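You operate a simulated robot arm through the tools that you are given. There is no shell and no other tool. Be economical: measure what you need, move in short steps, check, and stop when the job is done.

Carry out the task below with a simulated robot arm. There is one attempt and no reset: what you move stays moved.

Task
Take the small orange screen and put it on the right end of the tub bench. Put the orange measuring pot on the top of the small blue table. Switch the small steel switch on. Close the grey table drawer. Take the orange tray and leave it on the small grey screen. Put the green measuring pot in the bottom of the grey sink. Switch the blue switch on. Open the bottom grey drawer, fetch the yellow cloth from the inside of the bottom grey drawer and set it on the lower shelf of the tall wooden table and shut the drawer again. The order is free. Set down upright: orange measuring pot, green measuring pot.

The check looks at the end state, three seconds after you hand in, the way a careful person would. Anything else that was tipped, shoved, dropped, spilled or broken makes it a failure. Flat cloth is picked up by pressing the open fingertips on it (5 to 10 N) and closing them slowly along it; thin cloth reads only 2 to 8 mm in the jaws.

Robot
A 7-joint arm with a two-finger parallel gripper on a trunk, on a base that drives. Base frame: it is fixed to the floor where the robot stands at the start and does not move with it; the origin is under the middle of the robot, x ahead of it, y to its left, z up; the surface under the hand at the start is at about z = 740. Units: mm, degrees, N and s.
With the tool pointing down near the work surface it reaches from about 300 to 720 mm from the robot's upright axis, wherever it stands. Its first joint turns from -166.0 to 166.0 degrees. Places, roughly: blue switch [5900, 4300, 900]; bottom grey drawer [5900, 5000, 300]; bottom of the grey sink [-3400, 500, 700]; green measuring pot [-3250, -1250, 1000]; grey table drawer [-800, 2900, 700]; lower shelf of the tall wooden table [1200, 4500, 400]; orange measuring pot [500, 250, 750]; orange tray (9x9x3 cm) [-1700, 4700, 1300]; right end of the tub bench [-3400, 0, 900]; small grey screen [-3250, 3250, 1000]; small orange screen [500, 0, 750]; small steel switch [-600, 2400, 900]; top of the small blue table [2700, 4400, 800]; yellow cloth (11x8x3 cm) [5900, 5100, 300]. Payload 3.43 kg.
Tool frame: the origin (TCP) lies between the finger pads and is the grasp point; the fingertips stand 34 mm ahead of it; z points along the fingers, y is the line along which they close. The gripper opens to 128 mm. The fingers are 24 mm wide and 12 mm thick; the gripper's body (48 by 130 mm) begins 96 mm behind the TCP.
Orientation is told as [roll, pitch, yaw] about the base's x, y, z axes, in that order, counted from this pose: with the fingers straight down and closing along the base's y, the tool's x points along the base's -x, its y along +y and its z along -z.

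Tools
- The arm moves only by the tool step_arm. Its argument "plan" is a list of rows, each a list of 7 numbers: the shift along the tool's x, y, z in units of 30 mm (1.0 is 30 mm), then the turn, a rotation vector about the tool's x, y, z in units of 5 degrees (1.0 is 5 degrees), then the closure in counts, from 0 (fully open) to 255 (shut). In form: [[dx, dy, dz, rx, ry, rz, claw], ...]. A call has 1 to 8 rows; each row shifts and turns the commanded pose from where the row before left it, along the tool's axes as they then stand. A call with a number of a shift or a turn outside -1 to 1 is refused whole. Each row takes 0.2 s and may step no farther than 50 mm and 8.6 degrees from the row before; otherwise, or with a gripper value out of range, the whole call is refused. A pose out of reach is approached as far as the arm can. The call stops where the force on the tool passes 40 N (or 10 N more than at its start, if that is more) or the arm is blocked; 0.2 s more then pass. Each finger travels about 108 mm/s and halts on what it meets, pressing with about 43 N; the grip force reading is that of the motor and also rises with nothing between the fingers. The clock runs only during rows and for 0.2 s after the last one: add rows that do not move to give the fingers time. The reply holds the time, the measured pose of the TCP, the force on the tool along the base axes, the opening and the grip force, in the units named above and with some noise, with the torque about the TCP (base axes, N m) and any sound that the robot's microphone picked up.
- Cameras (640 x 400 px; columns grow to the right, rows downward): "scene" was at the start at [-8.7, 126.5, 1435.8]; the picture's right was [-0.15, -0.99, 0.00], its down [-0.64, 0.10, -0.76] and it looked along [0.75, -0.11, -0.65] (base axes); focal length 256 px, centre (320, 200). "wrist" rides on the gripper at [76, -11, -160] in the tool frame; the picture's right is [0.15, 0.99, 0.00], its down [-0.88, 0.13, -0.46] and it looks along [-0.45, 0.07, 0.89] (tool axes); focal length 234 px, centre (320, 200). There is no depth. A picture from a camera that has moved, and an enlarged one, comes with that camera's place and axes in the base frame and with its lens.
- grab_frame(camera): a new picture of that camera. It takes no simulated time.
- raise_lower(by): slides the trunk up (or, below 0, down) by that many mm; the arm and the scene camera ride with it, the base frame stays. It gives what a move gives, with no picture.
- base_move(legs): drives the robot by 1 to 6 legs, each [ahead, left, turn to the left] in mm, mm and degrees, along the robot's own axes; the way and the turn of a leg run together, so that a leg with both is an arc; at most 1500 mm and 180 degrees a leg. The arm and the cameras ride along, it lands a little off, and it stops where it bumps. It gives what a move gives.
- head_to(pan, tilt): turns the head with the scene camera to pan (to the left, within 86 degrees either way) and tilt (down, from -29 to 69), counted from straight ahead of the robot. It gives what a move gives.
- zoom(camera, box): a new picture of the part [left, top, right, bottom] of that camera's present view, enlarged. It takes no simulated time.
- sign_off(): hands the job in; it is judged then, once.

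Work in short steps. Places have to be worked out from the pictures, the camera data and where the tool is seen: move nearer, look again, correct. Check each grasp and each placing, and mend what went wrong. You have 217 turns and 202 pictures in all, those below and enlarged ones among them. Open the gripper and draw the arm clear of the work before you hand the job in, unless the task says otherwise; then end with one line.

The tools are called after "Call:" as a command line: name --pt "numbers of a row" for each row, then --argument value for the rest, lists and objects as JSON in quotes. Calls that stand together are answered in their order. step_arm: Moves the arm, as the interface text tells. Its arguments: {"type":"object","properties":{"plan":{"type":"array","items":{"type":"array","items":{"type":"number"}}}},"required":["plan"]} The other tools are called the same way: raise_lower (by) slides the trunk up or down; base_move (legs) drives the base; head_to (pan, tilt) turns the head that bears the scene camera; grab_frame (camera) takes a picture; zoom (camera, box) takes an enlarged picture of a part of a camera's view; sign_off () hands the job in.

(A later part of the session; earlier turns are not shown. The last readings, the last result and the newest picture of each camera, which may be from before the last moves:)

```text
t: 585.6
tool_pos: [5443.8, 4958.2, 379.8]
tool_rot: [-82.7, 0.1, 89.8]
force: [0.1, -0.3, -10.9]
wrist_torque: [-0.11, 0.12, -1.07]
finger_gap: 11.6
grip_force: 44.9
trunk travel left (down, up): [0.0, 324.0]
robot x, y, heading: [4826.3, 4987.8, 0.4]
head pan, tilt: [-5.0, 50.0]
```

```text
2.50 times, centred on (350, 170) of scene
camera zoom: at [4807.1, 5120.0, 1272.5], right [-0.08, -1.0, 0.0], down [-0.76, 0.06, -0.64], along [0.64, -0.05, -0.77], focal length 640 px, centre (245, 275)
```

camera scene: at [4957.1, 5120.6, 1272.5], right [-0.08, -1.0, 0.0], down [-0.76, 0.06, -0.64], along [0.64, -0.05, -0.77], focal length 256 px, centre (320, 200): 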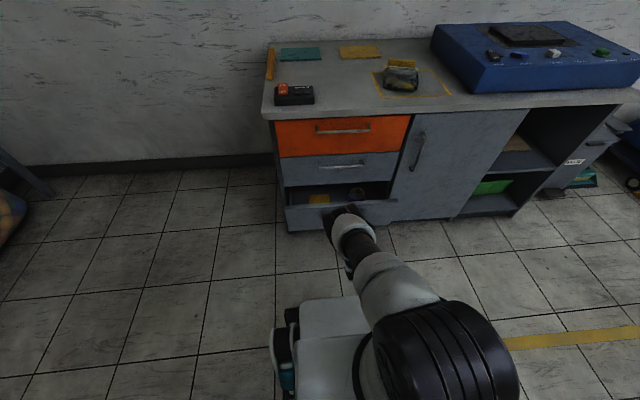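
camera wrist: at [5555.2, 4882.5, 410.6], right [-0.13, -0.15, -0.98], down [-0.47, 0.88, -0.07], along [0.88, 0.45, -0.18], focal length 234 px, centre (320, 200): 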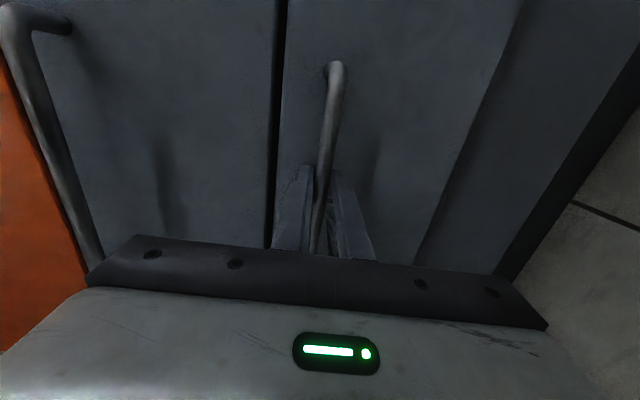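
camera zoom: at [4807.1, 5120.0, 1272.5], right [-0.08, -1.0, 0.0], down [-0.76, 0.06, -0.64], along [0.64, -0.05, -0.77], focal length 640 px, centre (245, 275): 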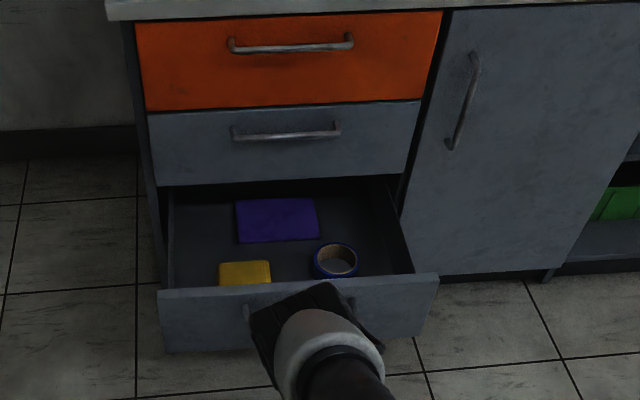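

The drawer is open ~270 mm. The yellow cloth (≈105 mm along y) is at about (5600,5058). I release the handle, back off, raise and turn the hand down again.

Call:
step_arm --pt "0 0 0 0 0 0 200" --pt "0 0 0 0 0 0 155" --pt "0 0 0 0 0 0 155"

Call:
base_move --legs '[[-130, 0, 0]]'

Call:
step_arm --pt "0 -1 0 0 0 0 155" --pt "0 -1 0 0 0 0 155" --pt "0 -1 0 0 0 0 155" --pt "0 -1 0 0 0 0 155" --pt "0 -1 0 0 0 0 155" --pt "0 -1 0 0 0 0 155" --pt "0 -1 0 0 0 0 155" --pt "0 0 0 -1 0 0 155"

Call:
step_arm --pt "0 0 0 -1 0 0 155" --pt "0 0 0 -1 0 0 155" --pt "0 0 0 -1 0 0 155" --pt "0 0 0 -1 0 0 155" --pt "0 0 0 -1 0 0 155" --pt "0 0 0 -1 0 0 155" --pt "0 0 0 -1 0 0 155" --pt "0 0 0 -1 0 0 155"

Call:
step_arm --pt "0 0 0 -1 0 0 155" --pt "0 0 0 -1 0 0 155" --pt "0 0 0 -1 0 0 155" --pt "0 0 0 -1 0 0 155" --pt "0 0 0 -1 0 0 155" --pt "0 0 0 -1 0 0 155" --pt "0 0 0 -1 0 0 155" --pt "0 0 0 -0.55 0 0 155"

Call:
grab_frame --camera "scene"

```text
t: 586.4
tool_pos: [5445.0, 4957.9, 380.6]
tool_rot: [-82.8, 0.1, 89.8]
force: [0.5, 0.1, -0.4]
wrist_torque: [0.0, 0.0, 0.03]
finger_gap: 50.2
grip_force: 0.0
trunk travel left (down, up): [0.0, 324.0]
robot x, y, heading: [4825.0, 4985.9, 0.5]
head pan, tilt: [-5.0, 50.0]
```

```text
t: 587.7
tool_pos: [5316.2, 4957.4, 380.3]
tool_rot: [-82.8, 0.1, 89.8]
force: [1.1, -0.3, 0.9]
wrist_torque: [-0.01, -0.03, 0.01]
finger_gap: 50.2
grip_force: 0.2
trunk travel left (down, up): [0.0, 324.0]
robot x, y, heading: [4693.7, 4985.3, 0.5]
head pan, tilt: [-5.0, 50.0]
```

```text
t: 589.5
tool_pos: [5342.4, 4956.8, 589.6]
tool_rot: [-77.7, 0.0, 89.8]
force: [0.8, -0.2, 0.2]
wrist_torque: [0.01, 0.01, 0.0]
finger_gap: 50.0
grip_force: 0.0
trunk travel left (down, up): [0.0, 324.0]
robot x, y, heading: [4693.9, 4982.8, 0.4]
head pan, tilt: [-5.0, 50.0]
```

```text
t: 591.3
tool_pos: [5341.6, 4956.3, 588.3]
tool_rot: [-37.6, 0.1, 89.8]
force: [0.5, 0.9, -1.4]
wrist_torque: [-0.05, 0.0, 0.0]
finger_gap: 50.3
grip_force: 0.2
trunk travel left (down, up): [0.0, 324.0]
robot x, y, heading: [4697.7, 4989.8, 0.2]
head pan, tilt: [-5.0, 50.0]
```

```text
t: 593.1
tool_pos: [5343.7, 4957.1, 589.2]
tool_rot: [0.3, 0.1, 89.8]
force: [-0.9, 0.5, 0.9]
wrist_torque: [0.02, -0.01, 0.04]
finger_gap: 50.2
grip_force: 0.1
trunk travel left (down, up): [0.0, 324.0]
robot x, y, heading: [4689.9, 4986.7, 0.0]
head pan, tilt: [-5.0, 50.0]
```

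```text
45 pictures are left
camera scene: at [4678.1, 5119.4, 1272.5], right [-0.08, -1.0, 0.0], down [-0.76, 0.06, -0.64], along [0.64, -0.05, -0.77], focal length 256 px, centre (320, 200)
```

scene: 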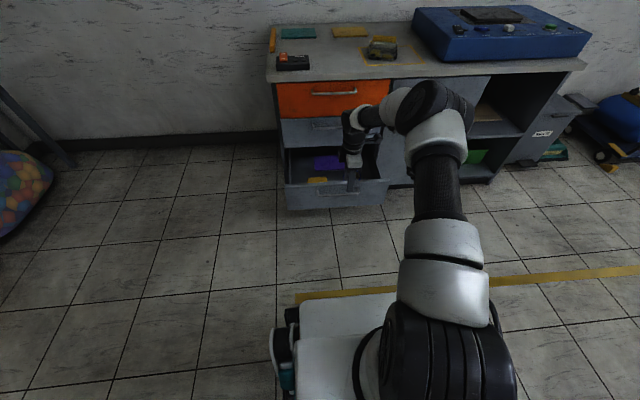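

Hand points down again. I shift the arm left 100 mm and in 90 mm, then drive 330 mm forward over the drawer.

Call:
step_arm --pt "-1 0.9 0 0 0 0 155" --pt "-1 1 0 0 0 0 155" --pt "-1 1 0 0 0 0 155" --pt "-0.35 0 0 0 0 0 155"

Call:
base_move --legs '[[325, 0, 0]]'

Call:
grab_frame --camera "wrist"

Call:
zoom --camera "scene" --box '[240, 120, 440, 280]'

```text
t: 594.1
tool_pos: [5256.6, 5059.1, 589.6]
tool_rot: [0.1, 0.1, 89.7]
force: [0.5, 0.5, 0.9]
wrist_torque: [0.02, -0.03, 0.04]
finger_gap: 50.2
grip_force: 0.0
trunk travel left (down, up): [0.0, 324.0]
robot x, y, heading: [4695.3, 4986.3, 0.5]
head pan, tilt: [-5.0, 50.0]
```

```text
t: 596.3
tool_pos: [5580.5, 5057.6, 589.6]
tool_rot: [0.1, 0.2, 89.5]
force: [0.2, 0.0, -0.1]
wrist_torque: [0.01, -0.04, 0.01]
finger_gap: 50.0
grip_force: 0.1
trunk travel left (down, up): [0.0, 324.0]
robot x, y, heading: [5018.5, 4989.3, 0.2]
head pan, tilt: [-5.0, 50.0]
```

```text
44 pictures are left
camera wrist: at [5592.1, 4981.5, 748.1], right [-0.99, -0.14, 0.0], down [-0.12, 0.88, 0.45], along [-0.06, 0.45, -0.89], focal length 234 px, centre (320, 200)
```

wrist: 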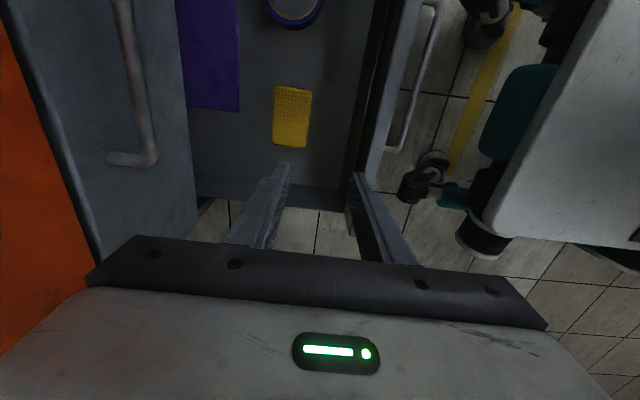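

```text
2.50 times, centred on (340, 200) of scene
camera zoom: at [5001.5, 5120.3, 1272.5], right [-0.09, -1.0, 0.0], down [-0.76, 0.07, -0.64], along [0.64, -0.06, -0.77], focal length 640 px, centre (270, 200)
```

zoom: 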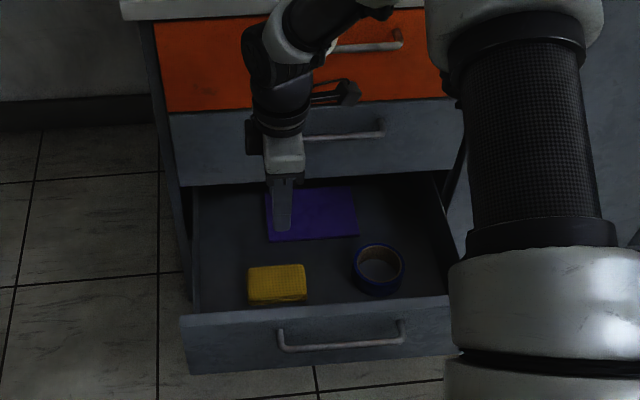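

The cloth triangulates to about (5638,5048), top z≈265–300, 80 mm along x. There is room for the fingers either side, so I'll grip it across x. I move above it and descend partway.

Call:
step_arm --pt "0.17 -0.97 0 0 0 0 90" --pt "0.16 -0.96 0 0 0 0 36" --pt "0 0 1 0 0 0 36" --pt "0 0 1 0 0 0 36" --pt "0 0 1 0 0 0 36" --pt "0 0 1 0 0 0 36" --pt "0 0 1 0 0 0 36"

Call:
grab_frame --camera "wrist"

Call:
zoom --camera "scene" --box '[240, 120, 440, 280]'

```text
t: 597.9
tool_pos: [5637.8, 5048.5, 439.0]
tool_rot: [0.1, -0.1, 89.6]
force: [-1.1, 0.8, 0.5]
wrist_torque: [0.0, 0.0, 0.0]
finger_gap: 110.4
grip_force: 0.0
trunk travel left (down, up): [0.0, 324.0]
robot x, y, heading: [5020.7, 4986.2, 0.1]
head pan, tilt: [-5.0, 50.0]
```

```text
42 pictures are left
camera wrist: at [5649.8, 4971.9, 597.5], right [-0.99, -0.14, 0.0], down [-0.12, 0.88, 0.46], along [-0.06, 0.45, -0.89], focal length 234 px, centre (320, 200)
```

wrist: 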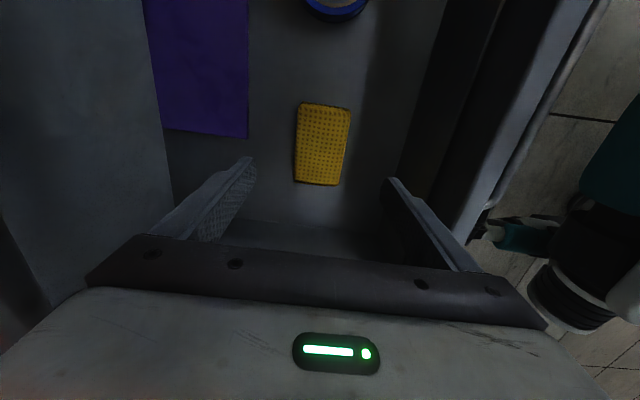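

```text
2.50 times, centred on (340, 200) of scene
camera zoom: at [5001.4, 5120.3, 1272.6], right [-0.09, -1.0, 0.0], down [-0.76, 0.07, -0.64], along [0.64, -0.06, -0.77], focal length 640 px, centre (270, 200)
```

zoom: 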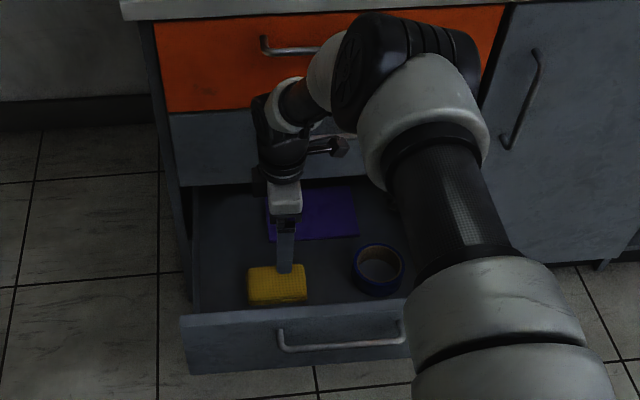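

Perfectly centred. I descend until the tips are near the drawer bottom.

Call:
step_arm --pt "0 0 1 0 0 0 36" --pt "0 0 1 0 0 0 36" --pt "0 0 1 0 0 0 36" --pt "0 0 0.6 0 0 0 36" --pt "0 0 0.4 0 0 0 36" --pt "0 0 0.3 0 0 0 36" --pt "0 0 0.3 0 0 0 36" --pt "0 0 0.3 0 0 0 36"

Call:
grab_frame --camera "wrist"

```text
t: 599.7
tool_pos: [5636.7, 5047.5, 301.9]
tool_rot: [-0.1, 0.2, 89.6]
force: [0.6, 0.6, -0.3]
wrist_torque: [-0.02, 0.03, -0.02]
finger_gap: 109.9
grip_force: 0.0
out of reach, approached as far as the arm can: row 8
trunk travel left (down, up): [0.0, 324.0]
robot x, y, heading: [5017.6, 4987.2, -0.1]
head pan, tilt: [-5.0, 50.0]
```

```text
40 pictures are left
camera wrist: at [5647.8, 4971.5, 460.5], right [-0.99, -0.14, 0.0], down [-0.13, 0.88, 0.45], along [-0.06, 0.45, -0.89], focal length 234 px, centre (320, 200)
```

wrist: 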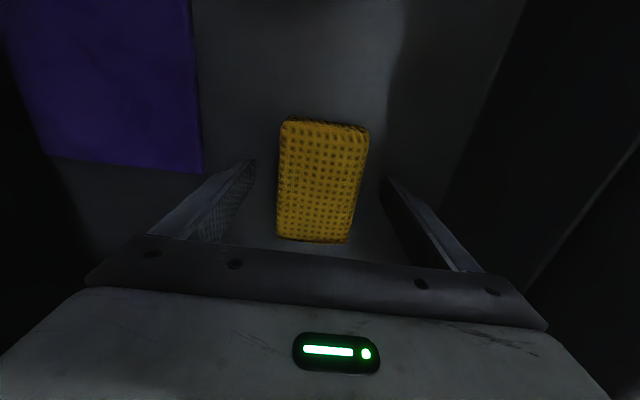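

Tips reach only the cloth's top at this radius. I lift, retract 60 mm and bring the base 60 mm closer for more depth.

Call:
step_arm --pt "0 0 -1 0 0 0 36" --pt "0 0 -1 0 0 0 36" --pt "0 0 -1 0 0 0 36" --pt "0 0 -1 0 0 0 36" --pt "0 0 -1 0 0 0 36" --pt "0 0 -1 0 0 0 36" --pt "0 1 -1 0 0 0 36" --pt "0 1 0 0 0 0 36"

Call:
base_move --legs '[[60, 0, 0]]'

Call:
step_arm --pt "0 0 1 0 0 0 36" --pt "0 0 1 0 0 0 36" --pt "0 0 1 0 0 0 36" --pt "0 0 1 0 0 0 36" --pt "0 0 1 0 0 0 36"

```text
t: 601.5
tool_pos: [5576.0, 5050.3, 513.1]
tool_rot: [0.1, 0.1, 89.7]
force: [-0.1, 0.1, -0.2]
wrist_torque: [0.03, 0.04, 0.01]
finger_gap: 110.2
grip_force: 0.0
trunk travel left (down, up): [0.0, 324.0]
robot x, y, heading: [5018.9, 4988.6, 0.1]
head pan, tilt: [-5.0, 50.0]
```

```text
t: 602.4
tool_pos: [5635.9, 5050.1, 512.4]
tool_rot: [0.1, 0.1, 89.7]
force: [-0.5, -0.3, 0.7]
wrist_torque: [0.01, 0.05, -0.03]
finger_gap: 110.0
grip_force: 0.0
trunk travel left (down, up): [0.0, 324.0]
robot x, y, heading: [5076.9, 4981.7, 0.1]
head pan, tilt: [-5.0, 50.0]
```

```text
t: 603.6
tool_pos: [5638.0, 5050.2, 363.1]
tool_rot: [0.0, 0.1, 89.6]
force: [-0.3, -0.6, 0.2]
wrist_torque: [0.01, 0.0, 0.03]
finger_gap: 110.1
grip_force: 0.1
trunk travel left (down, up): [0.0, 324.0]
robot x, y, heading: [5077.4, 4990.7, -0.2]
head pan, tilt: [-5.0, 50.0]
```

Back over the cloth with better reach; I descend to the drawer bottom.

Call:
step_arm --pt "0 0 1 0 0 0 36" --pt "0 0 1 0 0 0 36" --pt "0 0 0.4 0 0 0 36" --pt "0 0 0.2 0 0 0 36" --pt "0 0 0.2 0 0 0 36" --pt "0 0 0.2 0 0 0 36" --pt "0 0 0.2 0 0 0 36" --pt "0 0 0.2 0 0 0 36"

```text
t: 604.5
tool_pos: [5644.1, 5049.9, 297.0]
tool_rot: [-0.6, -0.1, 89.5]
force: [0.4, -1.4, 20.2]
wrist_torque: [0.05, 1.23, 0.1]
finger_gap: 110.0
grip_force: 0.0
trunk travel left (down, up): [0.0, 324.0]
robot x, y, heading: [5078.9, 4990.3, 0.1]
head pan, tilt: [-5.0, 50.0]
stopped in row 4: the force on the tool passed its limit at 48 N (the readings are from after the stop); the commanded pose is now the measured one
```

Front fingertip touched the drawer bottom (z≈263). I lift 3 mm and close on the cloth slowly.

Call:
step_arm --pt "0 0.1 -0.1 0 0 0 36" --pt "0 0 0 0 0 0 70" --pt "0 0 0 0 0 0 100" --pt "0 0 0 0 0 0 130" --pt "0 0 0 0 0 0 170" --pt "0 0 0 0 0 0 210" --pt "0 0 0 0 0 0 255" --pt "0 0 0 0 0 0 255"

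Call:
grab_frame --camera "wrist"

```text
t: 606.3
tool_pos: [5638.5, 5050.9, 297.2]
tool_rot: [-0.4, 0.1, 89.6]
force: [-0.8, -0.9, 0.7]
wrist_torque: [-0.03, 0.01, 0.01]
finger_gap: 68.5
grip_force: 42.8
trunk travel left (down, up): [0.0, 324.0]
robot x, y, heading: [5073.9, 4984.6, 0.1]
head pan, tilt: [-5.0, 50.0]
```

```text
39 pictures are left
camera wrist: at [5649.2, 4973.6, 455.8], right [-0.99, -0.14, -0.01], down [-0.13, 0.88, 0.45], along [-0.06, 0.45, -0.89], focal length 234 px, centre (320, 200)
```

wrist: 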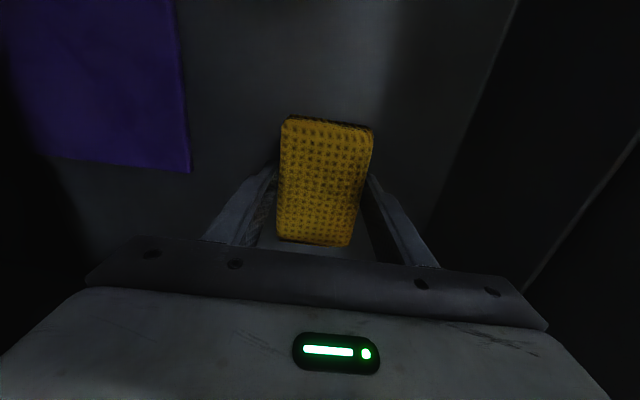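

The cloth is held (68.5 mm, 43 N). I lift it out straight and look.

Call:
step_arm --pt "0 0 -0.5 0 0 0 255" --pt "0 0 -1 0 0 0 255" --pt "0 0 -1 0 0 0 255" --pt "0 0 -1 0 0 0 255" --pt "0 0 -1 0 0 0 255" --pt "0 0 -1 0 0 0 255" --pt "0 0 -1 0 0 0 255" --pt "0 0 -1 0 0 0 255"

Call:
step_arm --pt "0 1 -0.5 0 0 0 255" --pt "0 1 -0.5 0 0 0 255" --pt "0 1 -0.5 0 0 0 255" --pt "0 0 -1 0 0 0 255"

Call:
zoom --camera "scene" --box '[220, 60, 460, 280]'

```text
t: 608.1
tool_pos: [5635.4, 5050.6, 522.1]
tool_rot: [-0.4, 0.1, 89.6]
force: [-0.4, -0.6, -1.3]
wrist_torque: [-0.03, -0.01, 0.0]
finger_gap: 68.9
grip_force: 43.1
trunk travel left (down, up): [0.0, 324.0]
robot x, y, heading: [5078.0, 4988.4, 0.1]
head pan, tilt: [-5.0, 50.0]
```

```text
t: 609.1
tool_pos: [5545.2, 5050.4, 596.2]
tool_rot: [-0.3, 0.0, 89.6]
force: [-0.4, 1.3, 0.5]
wrist_torque: [-0.02, 0.0, -0.01]
finger_gap: 69.0
grip_force: 43.0
trunk travel left (down, up): [0.0, 324.0]
robot x, y, heading: [5074.1, 4985.8, 0.0]
head pan, tilt: [-5.0, 50.0]
```

```text
1.82 times, centred on (340, 170) of scene
camera zoom: at [5060.9, 5120.4, 1272.5], right [-0.09, -1.0, 0.0], down [-0.76, 0.07, -0.64], along [0.64, -0.06, -0.77], focal length 466 px, centre (284, 254)
```

zoom: 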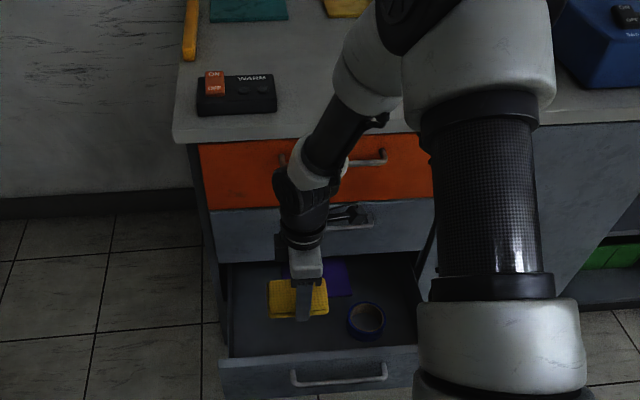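

The cloth is out. I'll close the drawer with the hand held horizontally (keeping the cloth), then carry it like that to the shelf. I back off, extend and pitch the hand forward.

Call:
base_move --legs '[[-450, 0, 0]]'

Call:
step_arm --pt "0 -1 0 0 0 0 255" --pt "0 -1 0 0 0 0 255" --pt "0 -1 0 0 0 0 255" --pt "0 -1 0 0 0 0 255" --pt "0 -1 0 0 0 0 255" --pt "0 -1 0 0 0 0 255" --pt "0 0 0 1 0 0 255" --pt "0 0 0 1 0 0 255"

Call:
step_arm --pt "0 0 0 1 0 0 255" --pt "0 0 0 1 0 0 255" --pt "0 0 0 1 0 0 255" --pt "0 0 0 1 0 0 255" --pt "0 0 0 1 0 0 255" --pt "0 0 0 1 0 0 255" --pt "0 0 0 1 0 0 255" --pt "0 0 0 1 0 0 255"

Call:
step_arm --pt "0 0 0 1 0 0 255" --pt "0 0 0 1 0 0 255" --pt "0 0 0 1 0 0 255" --pt "0 0 0 1 0 0 255" --pt "0 0 0 1 0 0 255" --pt "0 0 0 1 0 0 255" --pt "0 0 0 0.5 0 0 255"

Call:
grab_frame --camera "scene"

```text
t: 611.9
tool_pos: [5094.3, 5050.9, 596.1]
tool_rot: [-0.3, 0.2, 89.8]
force: [-0.5, 0.3, -0.1]
wrist_torque: [0.02, 0.03, 0.01]
finger_gap: 68.9
grip_force: 43.3
trunk travel left (down, up): [0.0, 324.0]
robot x, y, heading: [4624.7, 4985.4, 0.4]
head pan, tilt: [-5.0, 50.0]
```

```text
t: 613.7
tool_pos: [5274.4, 5050.6, 597.3]
tool_rot: [-10.3, 0.1, 90.1]
force: [-0.6, 0.4, 0.2]
wrist_torque: [0.03, 0.03, -0.01]
finger_gap: 68.6
grip_force: 43.2
trunk travel left (down, up): [0.0, 324.0]
robot x, y, heading: [4626.5, 4985.9, 0.5]
head pan, tilt: [-5.0, 50.0]
```

```text
t: 615.5
tool_pos: [5274.0, 5050.5, 596.2]
tool_rot: [-50.5, 0.2, 89.8]
force: [-0.7, -0.1, -1.0]
wrist_torque: [0.02, 0.01, -0.02]
finger_gap: 68.5
grip_force: 43.4
trunk travel left (down, up): [0.0, 324.0]
robot x, y, heading: [4624.9, 4990.0, 0.3]
head pan, tilt: [-5.0, 50.0]
```

```text
t: 617.1
tool_pos: [5273.2, 5050.4, 598.0]
tool_rot: [-83.0, 0.1, 89.9]
force: [-0.2, -0.3, 0.3]
wrist_torque: [0.03, -0.03, 0.03]
finger_gap: 69.0
grip_force: 42.8
trunk travel left (down, up): [0.0, 324.0]
robot x, y, heading: [4630.6, 4990.9, 0.5]
head pan, tilt: [-5.0, 50.0]
```

```text
37 pictures are left
camera scene: at [4608.3, 5118.2, 1272.6], right [-0.08, -1.0, 0.0], down [-0.76, 0.06, -0.64], along [0.64, -0.05, -0.77], focal length 256 px, centre (320, 200)
```

scene: 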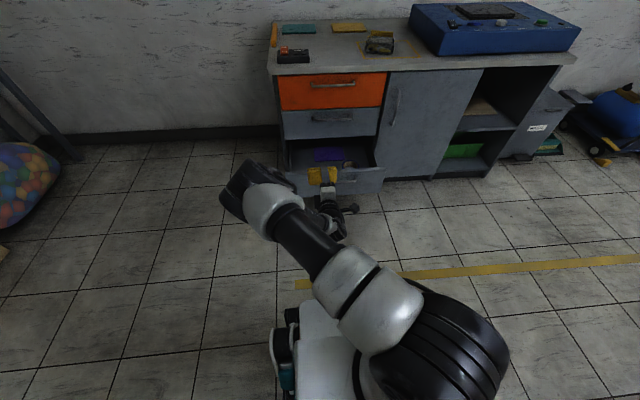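

Now I lower the horizontal hand below handle height (z≈305) and centre it on the drawer.

Call:
step_arm --pt "0.4 1 0.12 0 0 0 255" --pt "0.4 1 0.12 0 0 0 255" --pt "0.4 1 0.12 0 0 0 255" --pt "0.4 1 0.12 0 0 0 255" --pt "0.4 1 0.12 0 0 0 255" --pt "0.4 1 0.12 0 0 0 255" --pt "0.4 1 0.12 0 0 0 255"

Call:
step_arm --pt "0 1 0.12 0 0 0 255" --pt "0 1 0.12 0 0 0 255" --pt "0 0.8 0.1 0 0 0 255"

Call:
grab_frame --camera "wrist"

```text
t: 618.7
tool_pos: [5273.0, 4968.0, 385.7]
tool_rot: [-83.0, 0.0, 90.0]
force: [-0.1, 0.3, -0.7]
wrist_torque: [-0.03, 0.03, -0.01]
finger_gap: 68.8
grip_force: 43.2
trunk travel left (down, up): [0.0, 324.0]
robot x, y, heading: [4619.1, 4985.3, 0.5]
head pan, tilt: [-5.0, 50.0]
```

```text
t: 619.5
tool_pos: [5271.7, 4966.3, 365.6]
tool_rot: [-82.8, 0.0, 90.0]
force: [-0.3, -0.2, -0.3]
wrist_torque: [0.03, 0.04, 0.03]
finger_gap: 68.9
grip_force: 43.4
out of reach, approached as far as the arm can: row 1, 2, 3
trunk travel left (down, up): [0.0, 324.0]
robot x, y, heading: [4624.0, 4987.8, 0.7]
head pan, tilt: [-5.0, 50.0]
```

```text
36 pictures are left
camera wrist: at [5116.0, 4890.4, 395.6], right [-0.12, -0.15, -0.98], down [-0.47, 0.88, -0.07], along [0.88, 0.45, -0.18], focal length 234 px, centre (320, 200)
```

wrist: 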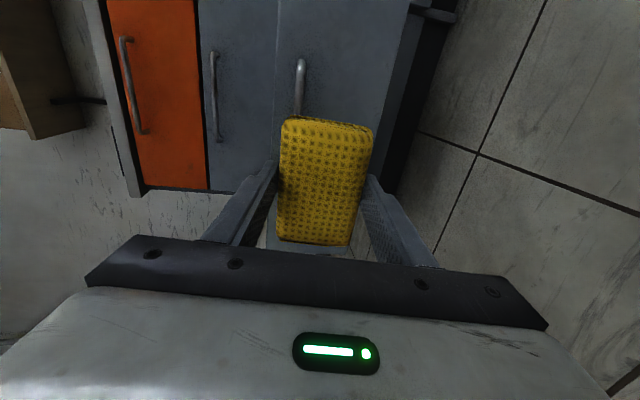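

Reach limit at z≈366 here. I retract 70 mm and lower further so that the jaws pass under the handle.

Call:
step_arm --pt "0 0 -0.8 0 0 0 255" --pt "0 0 -0.8 0 0 0 255" --pt "0 0 -0.8 0 0 0 255" --pt "0 0.8 0.1 0 0 0 255" --pt "0 0.8 0.1 0 0 0 255" --pt "0 0.5 0.1 0 0 0 255"

```text
t: 620.9
tool_pos: [5201.6, 4968.4, 354.6]
tool_rot: [-82.8, 0.0, 90.0]
force: [0.1, -0.2, -0.2]
wrist_torque: [-0.01, 0.01, 0.0]
finger_gap: 68.6
grip_force: 42.8
out of reach, approached as far as the arm can: row 4, 5, 6
trunk travel left (down, up): [0.0, 324.0]
robot x, y, heading: [4625.0, 4985.0, 0.5]
head pan, tilt: [-5.0, 50.0]
```

I can't go lower with this tilt, so I push left of the handle instead, at y≈5122 (plate free there). I shift left and drive 230 mm.

Call:
step_arm --pt "-0.9 0 0 0 0 0 255" --pt "-0.9 0 0 0 0 0 255" --pt "-0.9 0 0 0 0 0 255" --pt "-0.9 0 0 0 0 0 255" --pt "-0.9 0 0 0 0 0 255" --pt "-0.6 0 0 0 0 0 255"

Call:
base_move --legs '[[230, 0, 0]]'

Call:
grab_frame --camera "wrist"

```text
t: 622.3
tool_pos: [5201.3, 5121.3, 355.6]
tool_rot: [-82.9, 0.1, 90.0]
force: [0.2, -0.9, -0.9]
wrist_torque: [0.0, -0.02, 0.03]
finger_gap: 68.7
grip_force: 42.8
trunk travel left (down, up): [0.0, 324.0]
robot x, y, heading: [4627.3, 4987.0, 0.4]
head pan, tilt: [-5.0, 50.0]
```

```text
t: 624.0
tool_pos: [5433.9, 5125.7, 354.8]
tool_rot: [-82.9, 0.1, 90.2]
force: [0.3, 0.6, -0.3]
wrist_torque: [0.02, 0.02, 0.03]
finger_gap: 68.8
grip_force: 43.4
trunk travel left (down, up): [0.0, 324.0]
robot x, y, heading: [4856.7, 4990.4, 0.6]
head pan, tilt: [-5.0, 50.0]
```

```text
35 pictures are left
camera wrist: at [5277.0, 5049.1, 384.4], right [-0.12, -0.15, -0.98], down [-0.47, 0.88, -0.07], along [0.87, 0.45, -0.18], focal length 234 px, centre (320, 200)
```

wrist: 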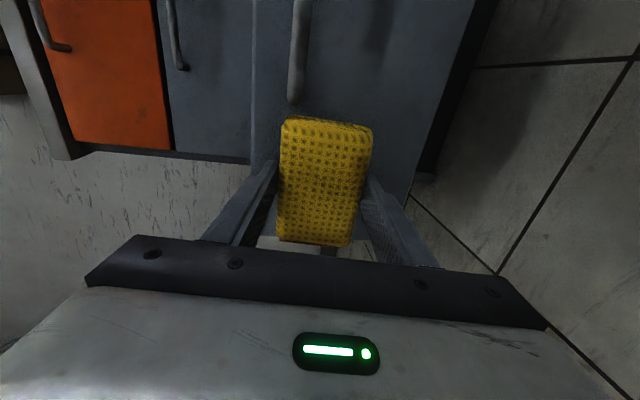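

Depth cues are unclear here; I check with the head camera before pushing.

Call:
zoom --camera "scene" --box '[220, 90, 440, 260]'

```text
2.35 times, centred on (330, 175) of scene
camera zoom: at [4839.5, 5120.5, 1272.5], right [-0.08, -1.0, 0.0], down [-0.76, 0.06, -0.64], along [0.64, -0.05, -0.77], focal length 603 px, centre (296, 259)
```

zoom: 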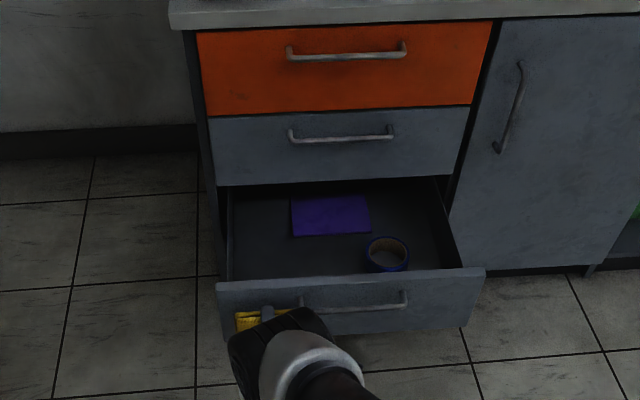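

The cloth is left of the handle and within the drawer front. I drive forward 220 mm to push the drawer.

Call:
base_move --legs '[[220, 0, 0]]'

Call:
zoom --camera "scene" --box '[220, 90, 440, 260]'

```text
t: 625.7
tool_pos: [5654.0, 5128.9, 355.5]
tool_rot: [-82.8, 0.1, 90.2]
force: [0.4, -0.4, -0.9]
wrist_torque: [0.01, -0.01, 0.0]
finger_gap: 68.7
grip_force: 42.9
trunk travel left (down, up): [0.0, 324.0]
robot x, y, heading: [5079.6, 4990.1, 0.5]
head pan, tilt: [-5.0, 50.0]
```

```text
2.35 times, centred on (330, 175) of scene
camera zoom: at [5059.7, 5123.1, 1272.5], right [-0.08, -1.0, 0.0], down [-0.76, 0.06, -0.64], along [0.64, -0.05, -0.77], focal length 603 px, centre (296, 259)
```

zoom: 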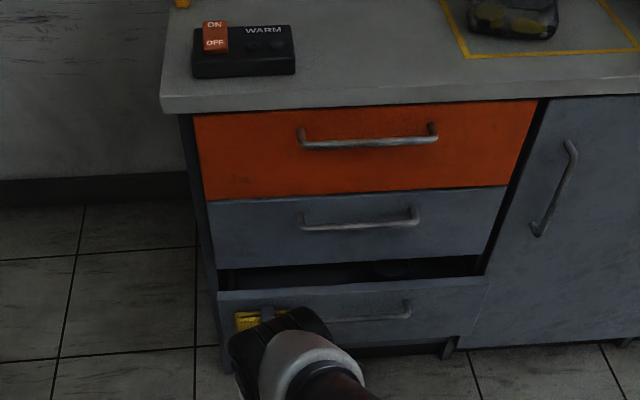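

Nearly closed. I push the rest with the arm until it resists.

Call:
step_arm --pt "0 -0.06 0.5 0 0 0 255" --pt "0 -0.06 0.5 0 0 0 255" --pt "0 -0.06 0.5 0 0 0 255" --pt "0 -0.06 0.5 0 0 0 255" --pt "0 -0.06 0.4 0 0 0 255" --pt "0 -0.04 0.3 0 0 0 255" --pt "0 -0.04 0.3 0 0 0 255" --pt "0 -0.04 0.3 0 0 0 255"

Call:
zoom --camera "scene" --box '[220, 90, 440, 260]'

```text
t: 627.0
tool_pos: [5719.5, 5131.4, 365.9]
tool_rot: [-83.0, -0.1, 90.2]
force: [-11.1, -1.1, 8.8]
wrist_torque: [-0.02, -0.85, -0.2]
finger_gap: 68.8
grip_force: 43.0
out of reach, approached as far as the arm can: row 1, 3, 4, 6
trunk travel left (down, up): [0.0, 324.0]
robot x, y, heading: [5078.9, 4991.4, 0.8]
head pan, tilt: [-5.0, 50.0]
stopped in row 6: the force on the tool passed its limit at 44 N (the readings are from after the stop); the commanded pose is now the measured one
```

```text
2.35 times, centred on (330, 175) of scene
camera zoom: at [5058.2, 5122.9, 1272.7], right [-0.07, -1.0, 0.0], down [-0.76, 0.06, -0.64], along [0.64, -0.05, -0.77], focal length 603 px, centre (296, 259)
```

zoom: 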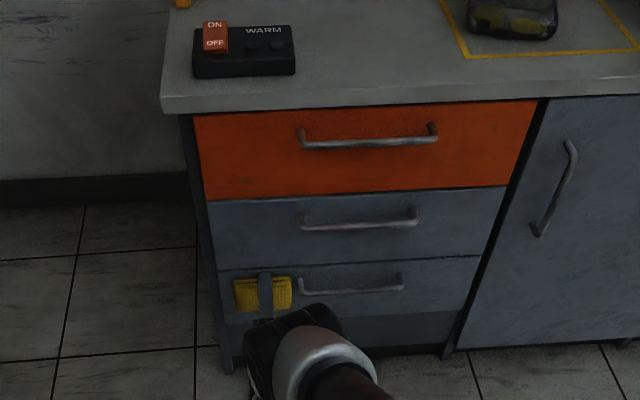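

Drawer is shut, cloth still held. I back away, raise the hand somewhat and drive back west along the lane, staying north for turning.

Call:
base_move --legs '[[-350, 0, 0]]'

Call:
step_arm --pt "0 -1 -0.5 0 0 0 255" --pt "0 -1 -0.5 0 0 0 255" --pt "0 -1 -0.5 0 0 0 255" --pt "0 -1 -0.3 0 0 0 255" --pt "0 -1 0 0 0 0 255" --pt "0 -1 0 0 0 0 255"

Call:
base_move --legs '[[0, 560, 0], [0, 0, 180], [1450, 0, 0], [1400, 0, 0]]'

Call:
head_to --pan 0 --tilt 25

Call:
grab_frame --camera "scene"

```text
t: 629.2
tool_pos: [5366.8, 5129.7, 364.5]
tool_rot: [-82.9, 0.0, 90.5]
force: [0.7, 0.0, 0.0]
wrist_torque: [-0.03, 0.01, 0.0]
finger_gap: 68.7
grip_force: 43.0
trunk travel left (down, up): [0.0, 324.0]
robot x, y, heading: [4724.0, 4982.3, 1.0]
head pan, tilt: [-5.0, 50.0]
```

```text
t: 630.6
tool_pos: [5335.8, 5128.9, 550.0]
tool_rot: [-82.9, 0.1, 90.6]
force: [-0.2, 0.4, -1.1]
wrist_torque: [-0.02, -0.01, 0.01]
finger_gap: 68.6
grip_force: 43.3
trunk travel left (down, up): [0.0, 324.0]
robot x, y, heading: [4729.4, 4985.6, 0.8]
head pan, tilt: [-5.0, 50.0]
```

```text
t: 657.6
tool_pos: [1234.3, 5352.1, 549.6]
tool_rot: [-82.9, 0.0, -89.9]
force: [0.2, -0.2, -0.4]
wrist_torque: [0.0, -0.01, 0.0]
finger_gap: 68.7
grip_force: 43.1
trunk travel left (down, up): [0.0, 324.0]
robot x, y, heading: [1849.2, 5488.1, -179.4]
head pan, tilt: [-5.0, 50.0]
```

```text
t: 658.5
tool_pos: [1233.2, 5352.6, 552.2]
tool_rot: [-83.0, 0.2, -90.0]
force: [-0.3, 0.6, -0.3]
wrist_torque: [0.0, 0.0, 0.02]
finger_gap: 68.8
grip_force: 43.5
trunk travel left (down, up): [0.0, 324.0]
robot x, y, heading: [1844.7, 5489.2, -179.5]
head pan, tilt: [0.0, 25.0]
```

```text
31 pictures are left
camera scene: at [1842.7, 5349.2, 1310.0], right [-0.01, 1.0, 0.0], down [0.42, 0.0, -0.91], along [-0.91, -0.01, -0.42], focal length 256 px, centre (320, 200)
```

scene: 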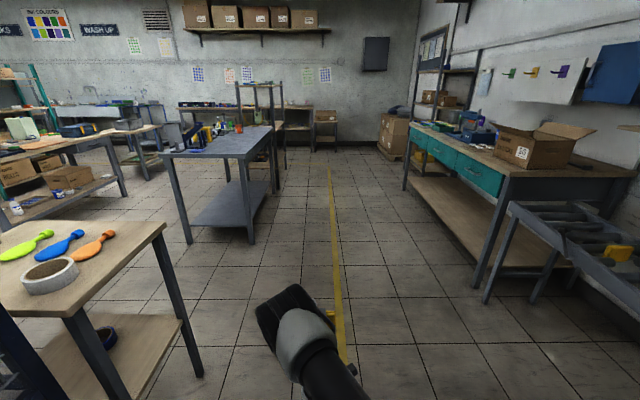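

Tall table: x≈1070–1440, north edge y≈4785, shelf z≈390, with a tape roll near (1164,4506). I go to (1135,5700) and turn to face it.

Call:
base_move --legs '[[700, -200, 0], [0, 0, 89.5]]'

Call:
grab_frame --camera "scene"

Call:
grab_frame --camera "wrist"

```text
t: 666.4
tool_pos: [1305.9, 5072.6, 551.4]
tool_rot: [-82.9, 0.1, 1.6]
force: [0.4, -0.3, -0.9]
wrist_torque: [0.03, -0.01, 0.01]
finger_gap: 68.8
grip_force: 43.6
trunk travel left (down, up): [0.0, 324.0]
robot x, y, heading: [1150.8, 5680.2, -88.0]
head pan, tilt: [0.0, 25.0]
```

```text
30 pictures are left
camera scene: at [1287.9, 5683.2, 1310.0], right [-1.0, -0.04, 0.0], down [-0.02, 0.42, -0.91], along [0.03, -0.91, -0.42], focal length 256 px, centre (320, 200)
```

scene: 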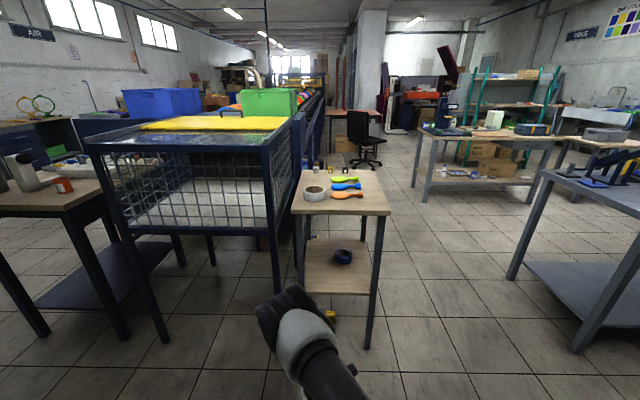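

```text
29 pictures are left
camera wrist: at [1225.2, 5227.1, 580.6], right [-0.15, 0.12, -0.98], down [0.87, 0.49, -0.07], along [0.47, -0.86, -0.18], focal length 234 px, centre (320, 200)
```

wrist: 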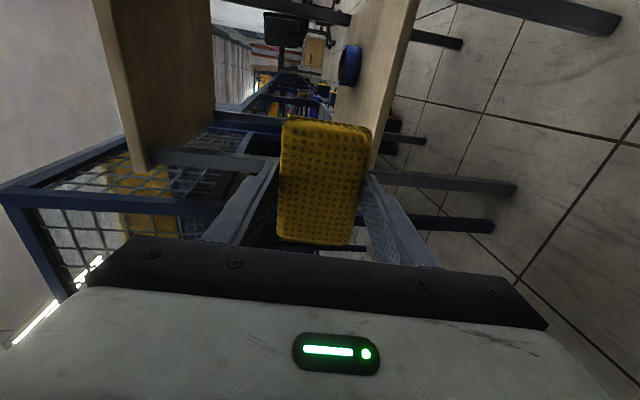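

The shelf is at z≈395, table x≈1045–1427. I lower the hand to z≈460, and drive in 290 mm with a small correction to the right.

Call:
step_arm --pt "0 1 0.12 0 0 0 255" --pt "0 1 0.12 0 0 0 255" --pt "0 1 0.12 0 0 0 255"

Call:
base_move --legs '[[270, -40, -2]]'

Call:
head_to --pan 0 --tilt 40

Call:
grab_frame --camera "scene"

Call:
grab_frame --camera "wrist"

```text
t: 667.2
tool_pos: [1304.3, 5073.9, 459.6]
tool_rot: [-82.9, 0.0, 1.5]
force: [-0.4, 0.1, -0.2]
wrist_torque: [0.03, 0.02, 0.01]
finger_gap: 68.8
grip_force: 42.7
trunk travel left (down, up): [0.0, 324.0]
robot x, y, heading: [1147.7, 5681.3, -87.7]
head pan, tilt: [0.0, 25.0]
```

```text
t: 669.2
tool_pos: [1246.0, 4792.2, 460.5]
tool_rot: [-82.9, 0.1, -0.5]
force: [0.1, 0.5, -0.3]
wrist_torque: [-0.03, 0.02, 0.0]
finger_gap: 68.7
grip_force: 42.5
trunk travel left (down, up): [0.0, 324.0]
robot x, y, heading: [1113.5, 5401.9, -89.9]
head pan, tilt: [0.0, 25.0]
```

```text
t: 669.9
tool_pos: [1246.3, 4791.9, 461.0]
tool_rot: [-82.7, 0.0, -0.5]
force: [0.4, -0.9, -0.8]
wrist_torque: [0.01, 0.05, 0.01]
finger_gap: 68.9
grip_force: 42.9
trunk travel left (down, up): [0.0, 324.0]
robot x, y, heading: [1114.7, 5400.8, -89.9]
head pan, tilt: [0.0, 40.0]
```

```text
28 pictures are left
camera scene: at [1253.2, 5407.6, 1286.8], right [-1.0, 0.0, 0.0], down [0.0, 0.64, -0.77], along [0.0, -0.77, -0.64], focal length 256 px, centre (320, 200)
```

scene: 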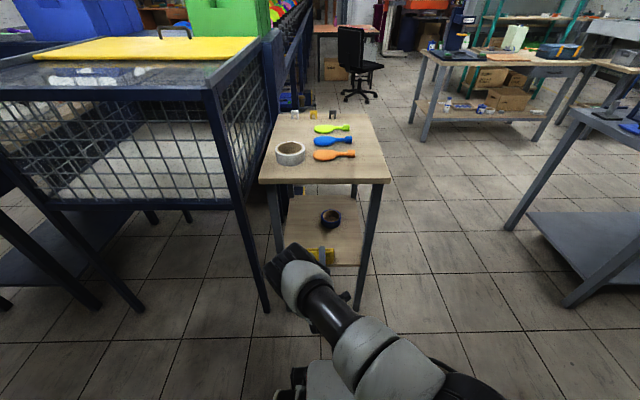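

```text
27 pictures are left
camera wrist: at [1173.0, 4948.4, 489.7], right [-0.15, 0.12, -0.98], down [0.88, 0.46, -0.07], along [0.44, -0.88, -0.18], focal length 234 px, centre (320, 200)
```

wrist: 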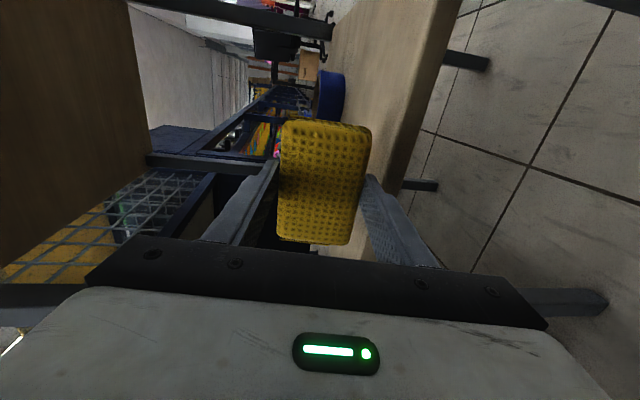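

The hand is aligned between the legs and above the shelf. I drive in 120 mm.

Call:
base_move --legs '[[120, 0, 0]]'

Call:
grab_frame --camera "wrist"

Call:
grab_frame --camera "scene"

```text
t: 671.2
tool_pos: [1244.8, 4670.3, 459.9]
tool_rot: [-82.8, 0.0, -0.6]
force: [-0.3, -0.8, 0.4]
wrist_torque: [0.04, 0.0, 0.0]
finger_gap: 68.7
grip_force: 42.8
trunk travel left (down, up): [0.0, 324.0]
robot x, y, heading: [1116.2, 5280.4, -90.1]
head pan, tilt: [0.0, 40.0]
```

```text
26 pictures are left
camera wrist: at [1172.2, 4826.7, 489.7], right [-0.15, 0.12, -0.98], down [0.89, 0.46, -0.07], along [0.44, -0.88, -0.18], focal length 234 px, centre (320, 200)
```

wrist: 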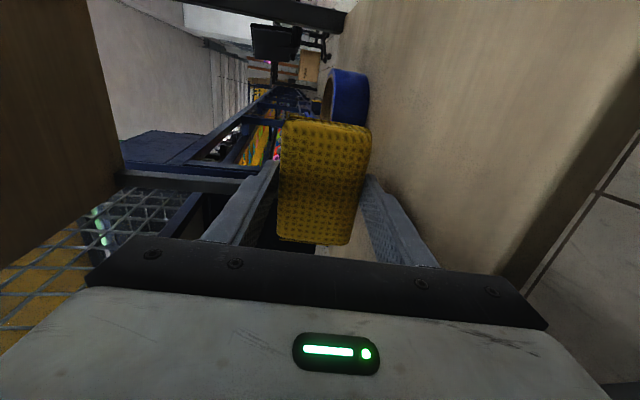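

```text
25 pictures are left
camera scene: at [1253.0, 5285.7, 1286.7], right [-1.0, 0.0, 0.0], down [0.0, 0.64, -0.77], along [0.0, -0.77, -0.64], focal length 256 px, centre (320, 200)
```

scene: 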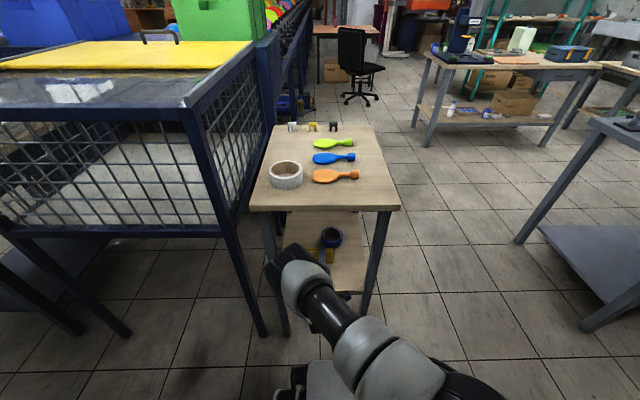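

The cloth is over the shelf. I reduce the tilt to ~53° so the cloth can lie down on release.

Call:
step_arm --pt "0 0 0 -1 0 0 255" --pt "0 0 0 -1 0 0 255" --pt "0 0 0 -1 0 0 255" --pt "0 0 0 -1 0 0 255" --pt "0 0 0 -1 0 0 255" --pt "0 0 0 -1 0 0 255"

Call:
grab_frame --camera "scene"

Call:
grab_frame --camera "wrist"

```text
t: 672.6
tool_pos: [1244.7, 4670.2, 460.3]
tool_rot: [-52.8, 0.2, -0.5]
force: [-0.3, 0.0, -1.1]
wrist_torque: [0.03, 0.04, 0.04]
finger_gap: 68.6
grip_force: 42.8
trunk travel left (down, up): [0.0, 324.0]
robot x, y, heading: [1113.7, 5280.6, -90.3]
head pan, tilt: [0.0, 40.0]
```

```text
24 pictures are left
camera scene: at [1253.0, 5285.7, 1286.7], right [-1.0, 0.0, 0.0], down [0.0, 0.64, -0.77], along [0.0, -0.77, -0.64], focal length 256 px, centre (320, 200)
```

scene: 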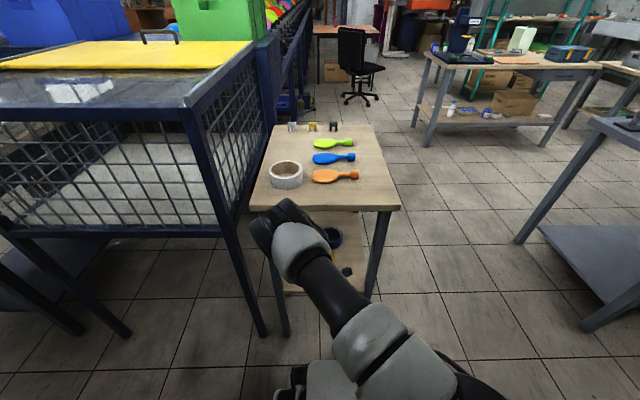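

```text
23 pictures are left
camera wrist: at [1171.7, 4790.0, 564.6], right [-0.14, 0.6, -0.79], down [0.89, 0.43, 0.17], along [0.44, -0.67, -0.59], focal length 234 px, centre (320, 200)
```

wrist: 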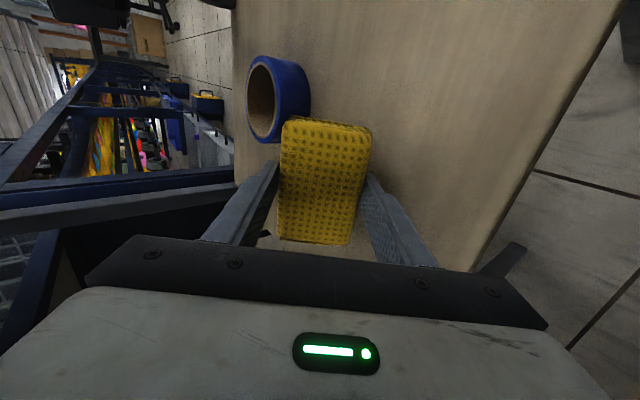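

Good view: shelf, tape and cloth. I lower gently to contact.

Call:
step_arm --pt "0 0.134 0.1 0 0 0 255" --pt "0 0.08 0.06 0 0 0 255" --pt "0 0.08 0.06 0 0 0 255" --pt "0 0.08 0.06 0 0 0 255" --pt "0 0.08 0.06 0 0 0 255" --pt "0 0.08 0.06 0 0 0 255"

```text
t: 673.2
tool_pos: [1245.6, 4669.7, 456.8]
tool_rot: [-53.2, 0.1, -0.7]
force: [-2.1, 18.3, 26.5]
wrist_torque: [1.1, 0.14, -0.01]
finger_gap: 68.8
grip_force: 42.9
trunk travel left (down, up): [0.0, 324.0]
robot x, y, heading: [1116.6, 5286.1, -90.0]
head pan, tilt: [0.0, 40.0]
stopped in row 3: the force on the tool passed its limit at 46 N (the readings are from after the stop); the commanded pose is now the measured one
```

Contact of the lower finger with the shelf. I lift 10 mm and open slowly so the cloth drops onto the shelf.

Call:
step_arm --pt "0 -0.27 -0.2 0 0 0 255" --pt "0 0 0 0 0 0 100" --pt "0 0 0 0 0 0 75" --pt "0 0 0 0 0 0 60" --pt "0 0 0 0 0 0 60" --pt "0 0 0 0 0 0 60"

Call:
grab_frame --camera "wrist"

```text
t: 674.6
tool_pos: [1245.1, 4668.2, 466.5]
tool_rot: [-53.2, 0.0, -0.6]
force: [0.4, -5.4, 10.7]
wrist_torque: [-0.27, 0.07, 0.0]
finger_gap: 91.7
grip_force: 0.1
trunk travel left (down, up): [0.0, 324.0]
robot x, y, heading: [1113.3, 5283.3, -90.0]
head pan, tilt: [0.0, 40.0]
```

```text
22 pictures are left
camera wrist: at [1171.2, 4789.0, 569.4], right [-0.14, 0.59, -0.79], down [0.89, 0.43, 0.17], along [0.44, -0.68, -0.59], focal length 234 px, centre (320, 200)
```

wrist: 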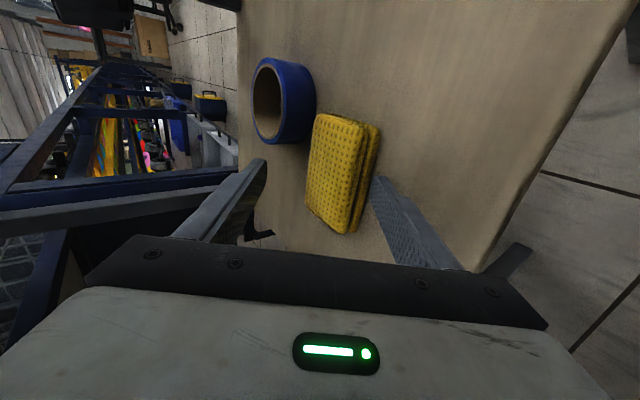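

The cloth has dropped onto the shelf. I withdraw the hand back and upward along the finger direction.

Call:
step_arm --pt "0 0 -0.5 0 0 0 60" --pt "0 0 -0.8 0 0 0 60" --pt "0 0 -1 0 0 0 60" --pt "0 0 -1 0 0 0 60"

Call:
base_move --legs '[[-300, 0, 0]]'

Call:
zoom --camera "wrist" --box '[160, 0, 480, 200]'

Call:
grab_frame --camera "scene"

```text
t: 675.6
tool_pos: [1245.9, 4749.1, 523.4]
tool_rot: [-53.0, 0.0, -0.7]
force: [-0.2, -0.3, 0.7]
wrist_torque: [0.02, 0.01, -0.03]
finger_gap: 98.1
grip_force: 0.1
trunk travel left (down, up): [0.0, 324.0]
robot x, y, heading: [1115.8, 5281.9, -90.3]
head pan, tilt: [0.0, 40.0]
```

```text
t: 677.7
tool_pos: [1248.7, 5055.1, 523.4]
tool_rot: [-52.9, 0.0, -0.5]
force: [-0.1, 0.7, -0.2]
wrist_torque: [0.01, -0.01, -0.03]
finger_gap: 97.7
grip_force: 0.0
trunk travel left (down, up): [0.0, 324.0]
robot x, y, heading: [1113.8, 5587.7, -89.9]
head pan, tilt: [0.0, 40.0]
```

```text
2.00 times, centred on (320, 100) of wrist
camera zoom: at [1174.1, 5175.5, 627.6], right [-0.14, 0.6, -0.79], down [0.88, 0.44, 0.17], along [0.45, -0.67, -0.59], focal length 468 px, centre (320, 400)
```

zoom: 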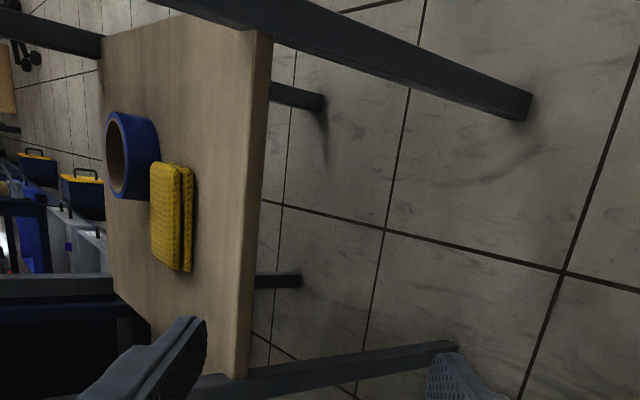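

```text
20 pictures are left
camera scene: at [1253.0, 5592.6, 1286.7], right [-1.0, 0.0, 0.0], down [0.0, 0.64, -0.77], along [0.0, -0.77, -0.64], focal length 256 px, centre (320, 200)
```

scene: 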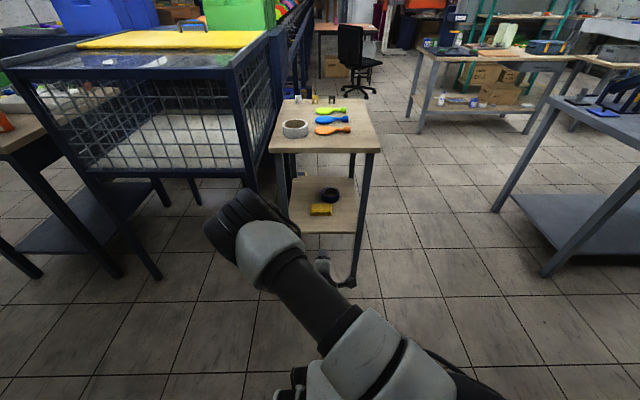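

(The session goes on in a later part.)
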